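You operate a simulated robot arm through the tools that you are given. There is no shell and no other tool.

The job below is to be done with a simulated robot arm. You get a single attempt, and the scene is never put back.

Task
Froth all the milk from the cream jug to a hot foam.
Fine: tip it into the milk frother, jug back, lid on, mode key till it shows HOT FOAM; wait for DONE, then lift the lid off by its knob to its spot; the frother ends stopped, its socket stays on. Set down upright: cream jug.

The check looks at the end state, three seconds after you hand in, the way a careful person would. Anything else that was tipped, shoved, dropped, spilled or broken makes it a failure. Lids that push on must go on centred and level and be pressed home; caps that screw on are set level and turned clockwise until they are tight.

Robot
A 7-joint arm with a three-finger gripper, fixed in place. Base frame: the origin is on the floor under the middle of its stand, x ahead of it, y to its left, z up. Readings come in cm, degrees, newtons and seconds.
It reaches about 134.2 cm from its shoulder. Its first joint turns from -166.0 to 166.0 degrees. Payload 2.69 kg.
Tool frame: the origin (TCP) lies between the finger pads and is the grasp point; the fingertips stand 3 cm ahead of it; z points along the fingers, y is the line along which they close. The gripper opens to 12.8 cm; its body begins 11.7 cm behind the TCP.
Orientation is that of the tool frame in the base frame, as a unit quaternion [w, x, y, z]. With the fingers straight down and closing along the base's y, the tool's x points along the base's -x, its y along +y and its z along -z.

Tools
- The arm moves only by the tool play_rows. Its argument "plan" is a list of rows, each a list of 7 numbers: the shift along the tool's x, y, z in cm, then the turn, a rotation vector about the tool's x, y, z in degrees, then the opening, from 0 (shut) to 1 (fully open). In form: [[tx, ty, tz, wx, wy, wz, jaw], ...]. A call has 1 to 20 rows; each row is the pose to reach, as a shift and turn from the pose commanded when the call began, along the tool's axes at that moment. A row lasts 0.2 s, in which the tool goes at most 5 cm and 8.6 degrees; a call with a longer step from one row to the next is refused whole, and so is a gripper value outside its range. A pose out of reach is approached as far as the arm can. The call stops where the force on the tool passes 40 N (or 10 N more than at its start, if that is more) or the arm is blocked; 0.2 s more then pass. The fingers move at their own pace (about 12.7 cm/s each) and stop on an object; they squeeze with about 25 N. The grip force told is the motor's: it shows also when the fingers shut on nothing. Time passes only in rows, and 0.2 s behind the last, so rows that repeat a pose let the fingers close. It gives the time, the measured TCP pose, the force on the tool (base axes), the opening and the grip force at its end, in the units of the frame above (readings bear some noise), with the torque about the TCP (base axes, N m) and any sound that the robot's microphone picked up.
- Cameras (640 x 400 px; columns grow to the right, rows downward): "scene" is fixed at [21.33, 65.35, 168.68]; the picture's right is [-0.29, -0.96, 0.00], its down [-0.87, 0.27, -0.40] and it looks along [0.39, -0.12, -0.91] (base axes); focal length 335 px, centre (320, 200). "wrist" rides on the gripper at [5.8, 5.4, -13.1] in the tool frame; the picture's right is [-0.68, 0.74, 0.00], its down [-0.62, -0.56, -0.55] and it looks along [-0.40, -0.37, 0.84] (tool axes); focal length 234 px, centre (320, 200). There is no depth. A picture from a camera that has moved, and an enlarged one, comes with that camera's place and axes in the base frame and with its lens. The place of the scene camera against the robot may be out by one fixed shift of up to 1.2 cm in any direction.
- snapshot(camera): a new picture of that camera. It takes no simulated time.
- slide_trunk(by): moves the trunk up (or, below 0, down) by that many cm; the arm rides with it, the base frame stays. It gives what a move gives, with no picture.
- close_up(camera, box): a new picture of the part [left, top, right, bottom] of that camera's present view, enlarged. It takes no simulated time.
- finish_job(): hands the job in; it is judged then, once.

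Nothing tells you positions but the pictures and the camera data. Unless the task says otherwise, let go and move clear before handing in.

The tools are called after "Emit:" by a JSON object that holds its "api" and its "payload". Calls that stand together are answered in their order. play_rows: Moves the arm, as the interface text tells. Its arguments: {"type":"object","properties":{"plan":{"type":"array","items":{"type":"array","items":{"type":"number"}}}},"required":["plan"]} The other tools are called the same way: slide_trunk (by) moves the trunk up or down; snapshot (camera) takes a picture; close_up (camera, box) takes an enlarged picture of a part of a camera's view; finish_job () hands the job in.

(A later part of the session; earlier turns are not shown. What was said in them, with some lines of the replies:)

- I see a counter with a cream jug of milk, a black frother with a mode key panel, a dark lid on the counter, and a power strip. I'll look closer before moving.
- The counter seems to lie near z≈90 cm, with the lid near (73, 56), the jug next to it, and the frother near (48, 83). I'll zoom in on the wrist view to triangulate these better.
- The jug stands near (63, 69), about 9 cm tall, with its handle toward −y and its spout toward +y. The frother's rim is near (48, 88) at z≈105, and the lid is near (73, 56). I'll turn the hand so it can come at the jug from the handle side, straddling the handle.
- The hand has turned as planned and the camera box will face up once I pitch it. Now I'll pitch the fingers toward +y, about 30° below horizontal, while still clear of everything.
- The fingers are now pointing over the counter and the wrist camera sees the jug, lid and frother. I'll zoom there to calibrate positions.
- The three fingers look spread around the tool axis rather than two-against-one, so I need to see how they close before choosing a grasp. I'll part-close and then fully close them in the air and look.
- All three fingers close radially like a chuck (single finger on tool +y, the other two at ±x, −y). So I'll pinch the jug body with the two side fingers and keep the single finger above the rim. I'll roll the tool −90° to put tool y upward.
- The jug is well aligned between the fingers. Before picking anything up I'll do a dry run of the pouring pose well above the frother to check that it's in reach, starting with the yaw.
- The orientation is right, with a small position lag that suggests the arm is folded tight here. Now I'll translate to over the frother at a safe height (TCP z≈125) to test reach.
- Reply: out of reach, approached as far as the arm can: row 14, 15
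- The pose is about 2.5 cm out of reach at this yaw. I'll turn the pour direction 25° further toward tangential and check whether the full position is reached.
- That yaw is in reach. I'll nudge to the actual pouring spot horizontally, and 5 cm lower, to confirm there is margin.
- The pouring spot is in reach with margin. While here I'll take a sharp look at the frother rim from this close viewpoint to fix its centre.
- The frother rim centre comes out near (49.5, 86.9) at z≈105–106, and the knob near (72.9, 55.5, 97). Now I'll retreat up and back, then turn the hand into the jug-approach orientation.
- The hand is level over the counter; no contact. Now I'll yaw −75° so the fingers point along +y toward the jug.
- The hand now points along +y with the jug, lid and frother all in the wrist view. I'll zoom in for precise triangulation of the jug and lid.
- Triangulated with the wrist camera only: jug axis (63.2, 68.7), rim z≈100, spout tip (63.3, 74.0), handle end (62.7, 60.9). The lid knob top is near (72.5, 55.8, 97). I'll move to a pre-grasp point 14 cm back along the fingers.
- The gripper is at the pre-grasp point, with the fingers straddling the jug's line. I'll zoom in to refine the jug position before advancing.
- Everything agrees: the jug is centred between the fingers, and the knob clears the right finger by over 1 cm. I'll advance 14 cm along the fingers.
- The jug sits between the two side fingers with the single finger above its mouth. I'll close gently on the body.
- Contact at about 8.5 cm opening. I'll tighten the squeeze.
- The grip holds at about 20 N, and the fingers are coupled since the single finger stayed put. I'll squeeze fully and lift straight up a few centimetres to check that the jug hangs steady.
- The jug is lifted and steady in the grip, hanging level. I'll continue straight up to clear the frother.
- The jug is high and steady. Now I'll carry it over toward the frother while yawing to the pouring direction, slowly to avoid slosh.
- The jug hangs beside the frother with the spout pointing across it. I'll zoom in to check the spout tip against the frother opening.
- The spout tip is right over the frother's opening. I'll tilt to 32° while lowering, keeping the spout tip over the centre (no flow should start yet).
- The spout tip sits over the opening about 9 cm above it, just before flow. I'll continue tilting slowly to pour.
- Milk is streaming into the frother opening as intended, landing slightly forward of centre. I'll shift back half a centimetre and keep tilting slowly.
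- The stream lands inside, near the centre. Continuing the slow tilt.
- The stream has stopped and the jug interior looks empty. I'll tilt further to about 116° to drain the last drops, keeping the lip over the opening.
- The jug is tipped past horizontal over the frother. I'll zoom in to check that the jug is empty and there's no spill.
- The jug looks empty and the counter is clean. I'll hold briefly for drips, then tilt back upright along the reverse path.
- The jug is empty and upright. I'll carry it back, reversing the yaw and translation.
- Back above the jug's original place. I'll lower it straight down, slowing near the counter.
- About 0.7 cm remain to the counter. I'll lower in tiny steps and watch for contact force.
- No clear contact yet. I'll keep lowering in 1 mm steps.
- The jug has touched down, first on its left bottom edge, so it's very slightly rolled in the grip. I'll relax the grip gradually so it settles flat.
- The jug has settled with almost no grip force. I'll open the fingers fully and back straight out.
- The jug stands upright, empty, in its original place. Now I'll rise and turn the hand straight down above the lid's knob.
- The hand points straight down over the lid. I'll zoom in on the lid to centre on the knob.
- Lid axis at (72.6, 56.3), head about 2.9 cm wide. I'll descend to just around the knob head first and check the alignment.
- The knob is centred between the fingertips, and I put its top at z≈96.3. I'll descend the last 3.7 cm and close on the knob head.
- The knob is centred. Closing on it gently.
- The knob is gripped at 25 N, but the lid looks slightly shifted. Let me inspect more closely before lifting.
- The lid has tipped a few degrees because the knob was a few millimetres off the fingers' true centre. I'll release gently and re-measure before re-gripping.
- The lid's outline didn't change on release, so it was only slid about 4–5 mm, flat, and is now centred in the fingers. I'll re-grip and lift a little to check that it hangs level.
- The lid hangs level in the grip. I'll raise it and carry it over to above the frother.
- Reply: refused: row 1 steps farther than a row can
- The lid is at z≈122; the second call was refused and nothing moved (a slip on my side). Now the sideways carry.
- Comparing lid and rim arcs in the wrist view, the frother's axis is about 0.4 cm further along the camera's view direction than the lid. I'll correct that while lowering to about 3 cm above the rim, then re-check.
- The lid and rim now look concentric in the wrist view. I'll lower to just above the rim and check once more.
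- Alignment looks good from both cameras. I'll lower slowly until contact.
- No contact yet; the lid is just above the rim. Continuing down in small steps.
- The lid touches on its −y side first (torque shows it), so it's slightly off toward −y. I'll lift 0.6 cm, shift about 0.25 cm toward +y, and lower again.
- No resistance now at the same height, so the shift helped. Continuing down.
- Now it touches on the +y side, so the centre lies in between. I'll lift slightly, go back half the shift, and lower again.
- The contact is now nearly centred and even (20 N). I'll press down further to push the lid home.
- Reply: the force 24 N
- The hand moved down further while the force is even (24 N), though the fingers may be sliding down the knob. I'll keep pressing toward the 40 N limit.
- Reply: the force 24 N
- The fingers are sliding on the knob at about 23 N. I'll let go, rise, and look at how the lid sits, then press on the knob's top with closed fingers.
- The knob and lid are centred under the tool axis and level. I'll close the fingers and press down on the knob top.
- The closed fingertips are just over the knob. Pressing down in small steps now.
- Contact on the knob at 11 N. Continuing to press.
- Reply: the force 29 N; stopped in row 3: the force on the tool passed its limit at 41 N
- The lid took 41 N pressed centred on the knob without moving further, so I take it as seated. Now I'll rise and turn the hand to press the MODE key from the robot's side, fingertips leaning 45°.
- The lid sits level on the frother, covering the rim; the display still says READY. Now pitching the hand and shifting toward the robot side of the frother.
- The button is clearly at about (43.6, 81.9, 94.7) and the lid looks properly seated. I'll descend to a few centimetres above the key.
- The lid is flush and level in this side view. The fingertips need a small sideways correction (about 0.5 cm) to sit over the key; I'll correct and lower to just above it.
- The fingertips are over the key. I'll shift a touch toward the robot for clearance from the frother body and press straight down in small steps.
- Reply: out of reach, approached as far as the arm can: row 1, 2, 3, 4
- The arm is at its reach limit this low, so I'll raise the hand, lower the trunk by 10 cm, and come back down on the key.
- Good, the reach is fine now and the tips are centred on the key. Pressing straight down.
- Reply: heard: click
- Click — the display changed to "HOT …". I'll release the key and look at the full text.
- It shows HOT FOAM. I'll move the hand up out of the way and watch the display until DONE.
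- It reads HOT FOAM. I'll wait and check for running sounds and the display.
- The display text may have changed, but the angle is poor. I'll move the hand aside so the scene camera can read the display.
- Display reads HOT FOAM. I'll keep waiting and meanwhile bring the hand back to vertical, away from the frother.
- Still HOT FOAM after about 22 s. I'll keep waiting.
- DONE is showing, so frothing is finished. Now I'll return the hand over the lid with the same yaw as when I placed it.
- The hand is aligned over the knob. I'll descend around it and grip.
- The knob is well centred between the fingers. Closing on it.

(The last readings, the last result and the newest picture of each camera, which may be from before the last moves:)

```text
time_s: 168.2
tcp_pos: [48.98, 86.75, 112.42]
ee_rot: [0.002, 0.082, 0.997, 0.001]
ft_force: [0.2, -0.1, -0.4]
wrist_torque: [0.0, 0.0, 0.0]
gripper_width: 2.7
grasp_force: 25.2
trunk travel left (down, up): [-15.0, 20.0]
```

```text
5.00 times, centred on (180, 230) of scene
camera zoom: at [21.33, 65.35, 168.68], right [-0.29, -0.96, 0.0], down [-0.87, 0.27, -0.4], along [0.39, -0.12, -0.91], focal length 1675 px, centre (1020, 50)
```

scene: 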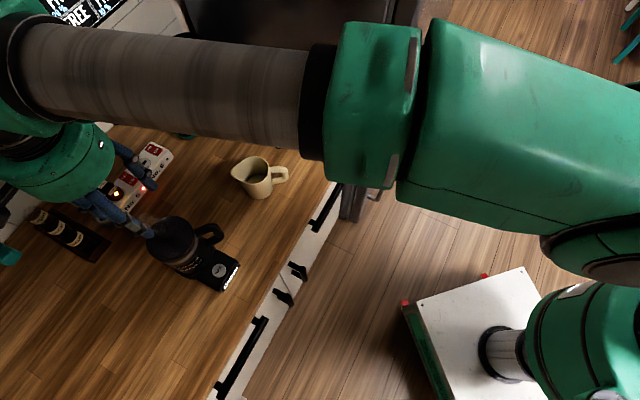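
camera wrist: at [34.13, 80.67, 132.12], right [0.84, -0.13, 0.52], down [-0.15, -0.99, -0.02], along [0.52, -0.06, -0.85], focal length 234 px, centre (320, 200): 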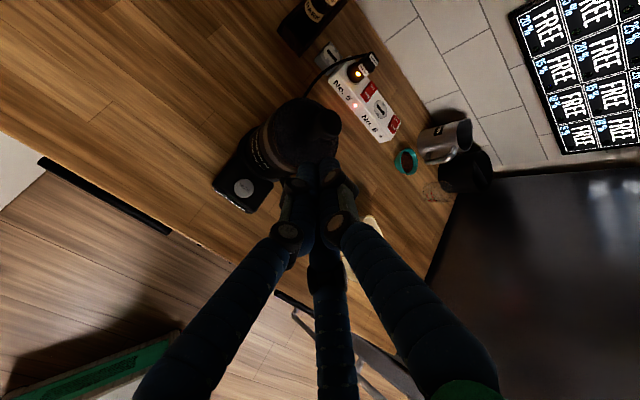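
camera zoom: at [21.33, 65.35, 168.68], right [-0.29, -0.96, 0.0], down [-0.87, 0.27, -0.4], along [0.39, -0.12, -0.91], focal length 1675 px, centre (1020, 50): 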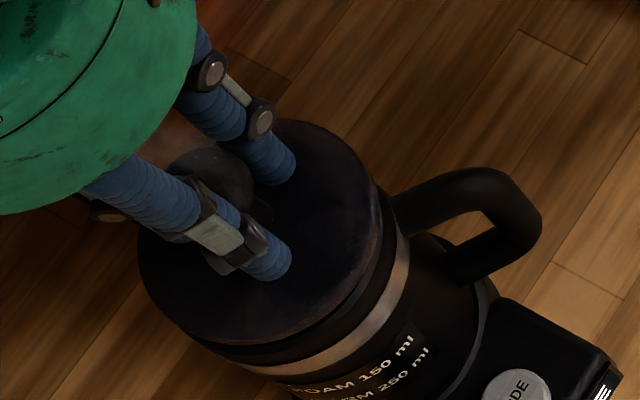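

The lid came off cleanly and is in the grip. I'll raise it clear and look into the frother.

Emit:
{"api": "play_rows", "payload": {"plan": [[0, 0, -0.8, 0, 0, 0, 0], [0, 0, -2.2, 0, 0, 0, 0], [0, 0, -4.2, 0, 0, 0, 0], [0, 0, -6.4, 0, 0, 0, 0], [0, 0, -8.6, 0, 0, 0, 0], [0, 0, -10.6, 0, 0, 0, 0], [0, 0, -12.0, 0, 0, 0, 0], [0, 0, -12.5, 0, 0, 0, 0]]}}

Emit:
{"api": "close_up", "payload": {"camera": "scene", "box": [110, 180, 260, 300]}}

Emit:
{"api": "snapshot", "payload": {"camera": "wrist"}}

```text
time_s: 170.0
tcp_pos: [48.97, 86.74, 124.77]
ee_rot: [0.001, 0.082, 0.997, 0.002]
ft_force: [0.1, -0.2, 0.1]
wrist_torque: [0.03, 0.0, 0.03]
gripper_width: 2.67
grasp_force: 24.8
trunk travel left (down, up): [-15.0, 20.0]
```

```text
3.33 times, centred on (185, 240) of scene
camera zoom: at [21.33, 65.35, 168.68], right [-0.29, -0.96, 0.0], down [-0.87, 0.27, -0.4], along [0.39, -0.12, -0.91], focal length 1117 px, centre (770, 67)
```

zoom: 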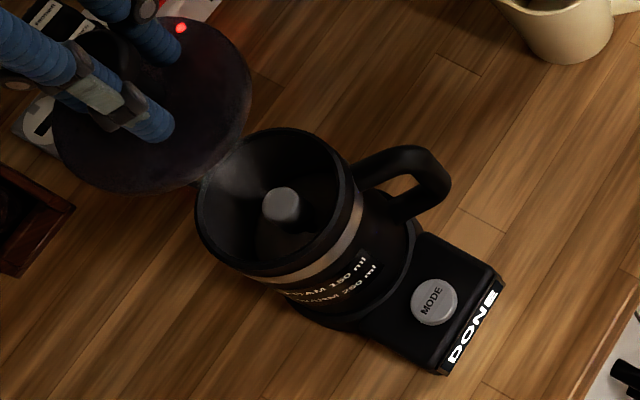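

```text
taken
camera wrist: at [43.92, 92.91, 138.1], right [0.79, 0.61, 0.0], down [0.51, -0.66, 0.55], along [0.34, -0.43, -0.84], focal length 234 px, centre (320, 200)
```

wrist: 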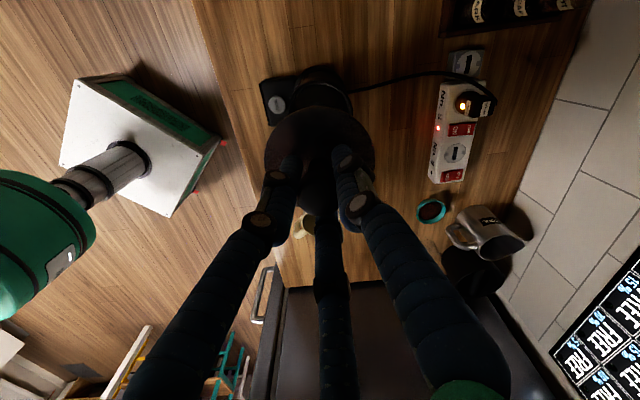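

Steam rises from the frother and DONE is still showing. Now I'll carry the lid back to its spot.

Emit:
{"api": "play_rows", "payload": {"plan": [[-0.7, -0.65, 0, 0, 0, 0, 0], [-2.2, -2.03, 0, 0, 0, 0, 0], [-4.2, -3.87, 0, 0, 0, 0, 0], [-6.3, -5.8, 0, 0, 0, 0, 0], [-8.4, -7.74, 0, 0, 0, 0, 0], [-10.5, -9.67, 0, 0, 0, 0, 0], [-12.6, -11.6, 0, 0, 0, 0, 0], [-14.7, -13.54, 0, 0, 0, 0, 0], [-16.8, -15.47, 0, 0, 0, 0, 0], [-18.9, -17.4, 0, 0, 0, 0, 0], [-21.0, -19.34, 0, 0, 0, 0, 0], [-23.1, -21.27, 0, 0, 0, 0, 0], [-25.2, -23.2, 0, 0, 0, 0, 0], [-27.2, -25.05, 0, 0, 0, 0, 0], [-28.3, -26.06, 0, 0, 0, 0, 0], [-28.68, -26.41, 0, 0, 0, 0, 0], [-28.68, -26.41, 0, 0, 0, 0, 0]]}}

Emit:
{"api": "snapshot", "payload": {"camera": "scene"}}

Emit:
{"api": "snapshot", "payload": {"camera": "wrist"}}

```text
time_s: 173.6
tcp_pos: [72.84, 55.93, 124.82]
ee_rot: [0.002, 0.083, 0.997, 0.001]
ft_force: [-0.5, -0.1, -0.2]
wrist_torque: [0.03, -0.01, 0.01]
gripper_width: 2.62
grasp_force: 25.1
trunk travel left (down, up): [-15.0, 20.0]
```

```text
taken
```

scene: 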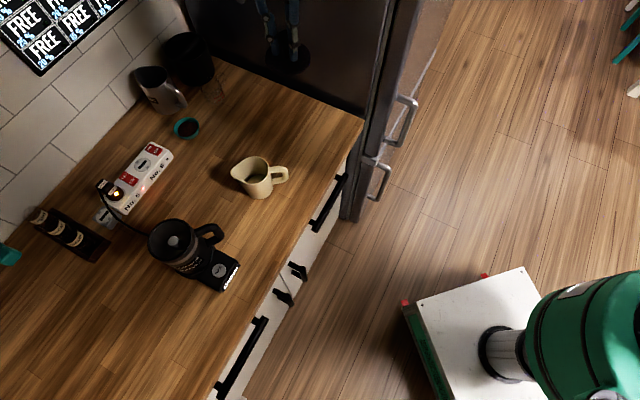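

```text
taken
camera wrist: at [67.85, 62.1, 138.1], right [0.79, 0.61, 0.01], down [0.51, -0.66, 0.55], along [0.34, -0.43, -0.84], focal length 234 px, centre (320, 200)
```

wrist: 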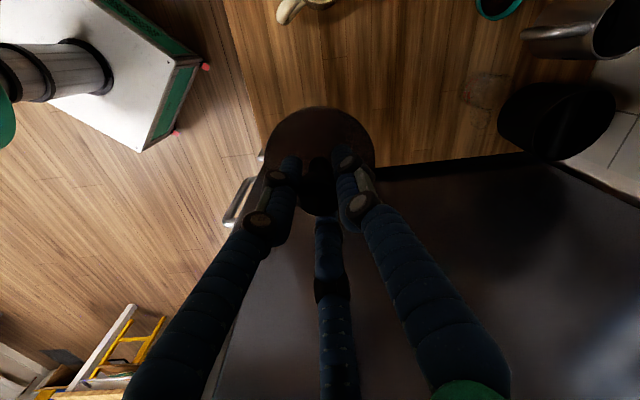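

Emit:
{"api": "play_rows", "payload": {"plan": [[0, 0, 1.0, 0, 0, 0, 0], [0, 0, 3.0, 0, 0, 0, 0], [0, 0, 5.5, 0, 0, 0, 0], [0, 0, 8.0, 0, 0, 0, 0], [0, 0, 10.5, 0, 0, 0, 0], [0, 0, 13.0, 0, 0, 0, 0], [0, 0, 15.5, 0, 0, 0, 0], [0, 0, 18.0, 0, 0, 0, 0], [0, 0, 20.5, 0, 0, 0, 0], [0, 0, 22.8, 0, 0, 0, 0], [0, 0, 24.8, 0, 0, 0, 0], [0, 0, 26.2, 0, 0, 0, 0], [0, 0, 27.1, 0, 0, 0, 0], [0, 0, 27.6, 0, 0, 0, 0], [0, 0, 27.6, 0, 0, 0, 0]]}}

Emit:
{"api": "close_up", "payload": {"camera": "scene", "box": [250, 100, 340, 180]}}

```text
time_s: 176.8
tcp_pos: [73.01, 56.06, 97.33]
ee_rot: [0.002, 0.082, 0.997, 0.002]
ft_force: [-0.2, -0.4, -0.9]
wrist_torque: [-0.03, 0.0, -0.02]
gripper_width: 2.65
grasp_force: 24.9
trunk travel left (down, up): [-15.0, 20.0]
```

```text
5.00 times, centred on (295, 140) of scene
camera zoom: at [21.33, 65.35, 168.68], right [-0.29, -0.96, 0.0], down [-0.87, 0.27, -0.4], along [0.39, -0.12, -0.91], focal length 1675 px, centre (445, 500)
```

zoom: 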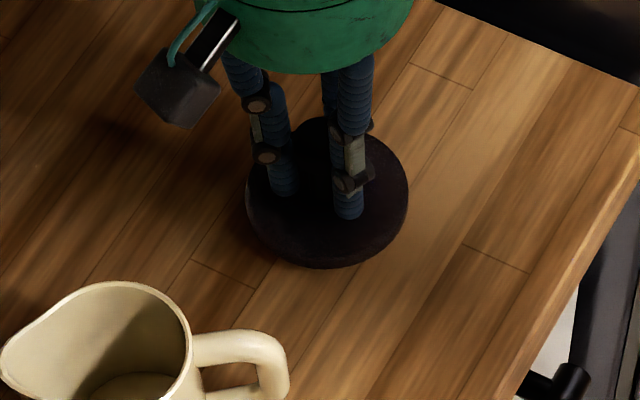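

Emit:
{"api": "play_rows", "payload": {"plan": [[0, 0, 0.25, 0, 0, 0, 0], [0, 0, 0.5, 0, 0, 0, 0], [0, 0, 0.7, 0, 0, 0, 0], [0, 0, 0.85, 0, 0, 0, 0]]}}

Emit:
{"api": "play_rows", "payload": {"plan": [[0, 0, 0.1, 0, 0, 0, 0], [0, 0, 0.2, 0, 0, 0, 0], [0, 0, 0.2, 0, 0, 0, 0]]}}

```text
time_s: 177.8
tcp_pos: [73.01, 56.04, 96.4]
ee_rot: [0.003, 0.082, 0.997, 0.002]
ft_force: [0.0, -0.3, -1.1]
wrist_torque: [-0.01, 0.02, -0.03]
gripper_width: 2.66
grasp_force: 25.3
trunk travel left (down, up): [-15.0, 20.0]
```

```text
time_s: 178.6
tcp_pos: [72.95, 56.04, 96.36]
ee_rot: [0.002, 0.083, 0.997, 0.002]
ft_force: [-0.1, 0.1, -1.0]
wrist_torque: [0.01, 0.01, 0.02]
gripper_width: 2.66
grasp_force: 24.9
trunk travel left (down, up): [-15.0, 20.0]
```

Emit:
{"api": "play_rows", "payload": {"plan": [[0, 0, 0.1, 0, 0, 0, 0], [0, 0, 0.2, 0, 0, 0, 0], [0, 0, 0.2, 0, 0, 0, 0]]}}

```text
time_s: 179.4
tcp_pos: [72.94, 56.08, 96.2]
ee_rot: [0.002, 0.083, 0.997, 0.002]
ft_force: [0.0, 1.0, -1.2]
wrist_torque: [-0.04, 0.03, -0.01]
gripper_width: 2.66
grasp_force: 25.4
trunk travel left (down, up): [-15.0, 20.0]
```

Emit:
{"api": "play_rows", "payload": {"plan": [[0, 0, 0.1, 0, 0, 0, 0], [0, 0, 0.2, 0, 0, 0, 0], [0, 0, 0.2, 0, 0, 0, 0]]}}

Emit:
{"api": "close_up", "payload": {"camera": "scene", "box": [275, 115, 325, 165]}}

```text
time_s: 180.2
tcp_pos: [73.04, 55.98, 96.0]
ee_rot: [0.003, 0.083, 0.997, 0.003]
ft_force: [-2.1, 0.0, 10.0]
wrist_torque: [-0.02, 0.12, 0.01]
gripper_width: 2.65
grasp_force: 24.9
trunk travel left (down, up): [-15.0, 20.0]
```

```text
8.00 times, centred on (300, 140) of scene
camera zoom: at [21.33, 65.35, 168.68], right [-0.29, -0.96, 0.0], down [-0.87, 0.27, -0.4], along [0.39, -0.12, -0.91], focal length 2681 px, centre (480, 680)
```

zoom: 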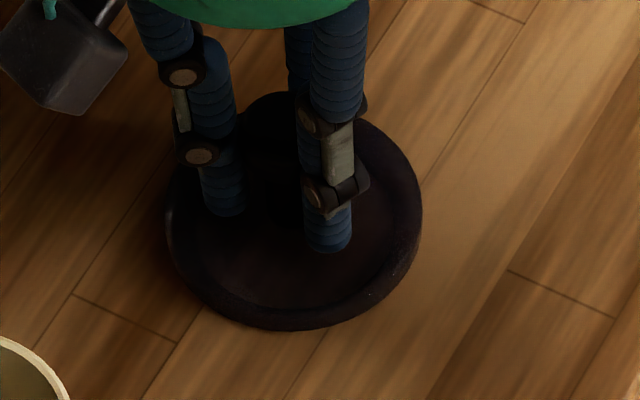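

The lid is down flat at its original place (within a couple of millimetres). I'll release it gently and retreat upward.

Emit:
{"api": "play_rows", "payload": {"plan": [[0, 0, -0.1, 0, 0, 0, 0.1], [0, 0, -0.1, 0, 0, 0, 0.18], [0, 0, -0.1, 0, 0, 0, 0.22], [0, 0, -0.1, 0, 0, 0, 0.26], [0, 0, -0.1, 0, 0, 0, 0.34], [0, 0, -0.1, 0, 0, 0, 0.45], [0, 0, -0.1, 0, 0, 0, 0.55], [0, 0, -1.0, 0, 0, 0, 0.55], [0, 0, -3.0, 0, 0, 0, 0.55], [0, 0, -6.0, 0, 0, 0, 0.55], [0, 0, -10.0, 0, 0, 0, 0.55], [0, 0, -14.0, 0, 0, 0, 0.55], [0, 0, -18.0, 0, 0, 0, 0.55], [0, 0, -22.0, 0, 0, 0, 0.55], [0, 0, -26.0, 0, 0, 0, 0.55]]}}

Emit:
{"api": "snapshot", "payload": {"camera": "scene"}}

Emit:
{"api": "close_up", "payload": {"camera": "scene", "box": [220, 100, 340, 210]}}

Emit:
{"api": "close_up", "payload": {"camera": "scene", "box": [80, 120, 260, 300]}}

```text
time_s: 183.4
tcp_pos: [72.89, 56.03, 121.9]
ee_rot: [0.002, 0.083, 0.997, 0.002]
ft_force: [1.2, 0.2, -0.4]
wrist_torque: [-0.03, 0.0, 0.0]
gripper_width: 7.05
grasp_force: 0.0
trunk travel left (down, up): [-15.0, 20.0]
```

```text
taken
```

scene: 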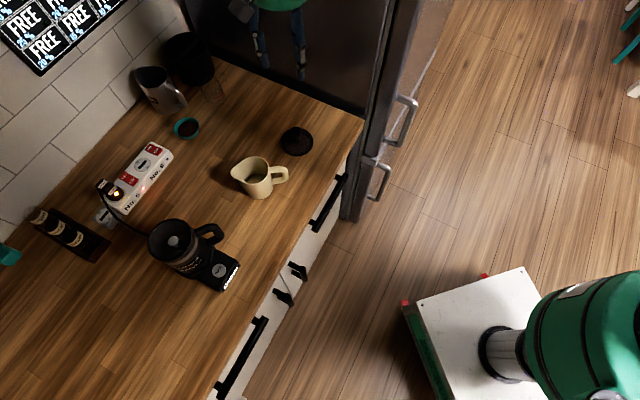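

```text
3.64 times, centred on (280, 155) of scene
camera zoom: at [21.33, 65.35, 168.68], right [-0.29, -0.96, 0.0], down [-0.87, 0.27, -0.4], along [0.39, -0.12, -0.91], focal length 1218 px, centre (466, 364)
```

zoom: 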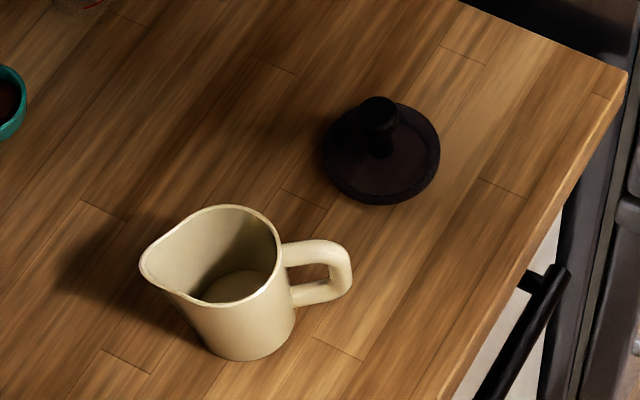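

```text
2.22 times, centred on (170, 210) of scene
camera zoom: at [21.33, 65.35, 168.68], right [-0.29, -0.96, 0.0], down [-0.87, 0.27, -0.4], along [0.39, -0.12, -0.91], focal length 745 px, centre (653, 178)
```

zoom: 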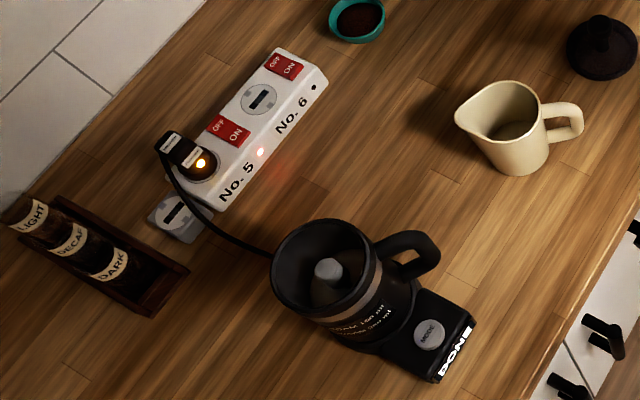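

The lid is at its spot, the jug is upright, the display shows DONE and the socket light is still on. I'll check that the jug is truly empty and the frother holds foam.

Emit:
{"api": "close_up", "payload": {"camera": "scene", "box": [145, 210, 205, 265]}}

Emit:
{"api": "close_up", "payload": {"camera": "scene", "box": [228, 150, 292, 205]}}

Emit:
{"api": "snapshot", "payload": {"camera": "wrist"}}

```text
7.27 times, centred on (175, 238) of scene
camera zoom: at [21.33, 65.35, 168.68], right [-0.29, -0.96, 0.0], down [-0.87, 0.27, -0.4], along [0.39, -0.12, -0.91], focal length 2437 px, centre (1374, -73)
```

zoom: 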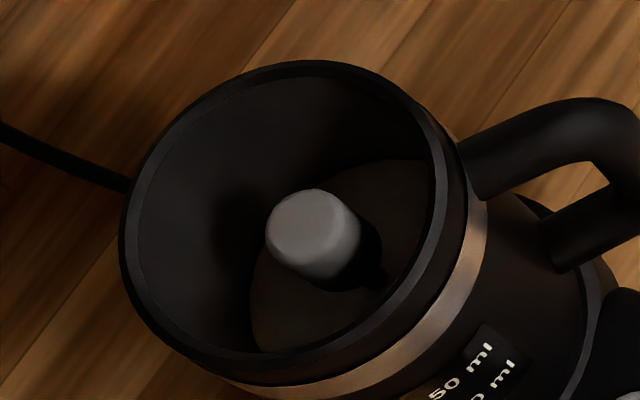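

```text
7.27 times, centred on (260, 178) of scene
camera zoom: at [21.33, 65.35, 168.68], right [-0.29, -0.96, 0.0], down [-0.87, 0.27, -0.4], along [0.39, -0.12, -0.91], focal length 2437 px, centre (756, 364)
```

zoom: 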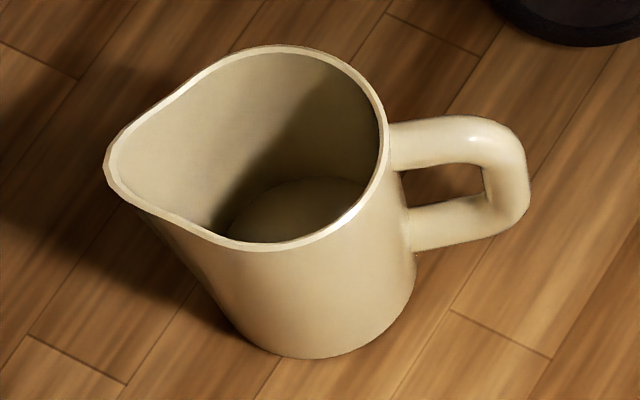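

```text
taken
camera wrist: at [67.85, 62.25, 135.09], right [0.79, 0.61, 0.0], down [0.51, -0.66, 0.55], along [0.34, -0.43, -0.84], focal length 234 px, centre (320, 200)
```

wrist: 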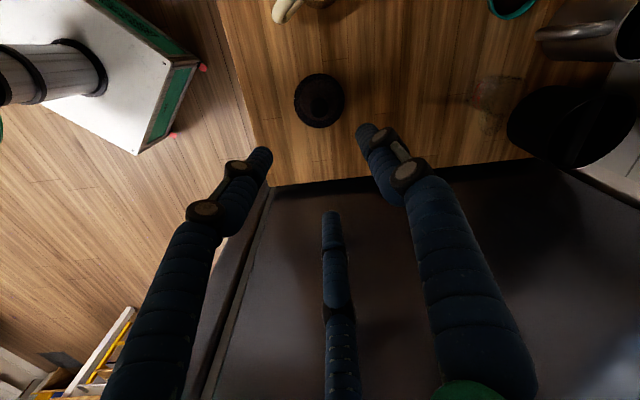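

Everything checks out. The jug is empty and upright in its place, the frother holds the frothed milk and shows DONE, the lid is on its spot, socket No. 5 is still on, and the arm is clear. I'm handing in the job.

Emit:
{"api": "finish_job", "payload": {}}

```text
The job is handed in.
```

The milk is frothed to a hot foam and the job is handed in; the final check's result has not come back.

- **Milk:** I poured all of it from the cream jug into the frother. The jug looked empty afterwards and I saw no spill on the counter.
- **Jug:** it stands upright, back where it started.
- **Frother:** I put the lid on level and pressed it down centred, to about 40 N. One press of the mode key brought up HOT FOAM, and it reached DONE about 25 seconds later. It is stopped and its socket is still on.
- **Lid:** I lifted it off by its knob and set it back within a few millimetres of its original spot.

The trunk is still 10 cm lower than at the start, because the mode key was out of reach otherwise. The hand is open and clear above the lid.
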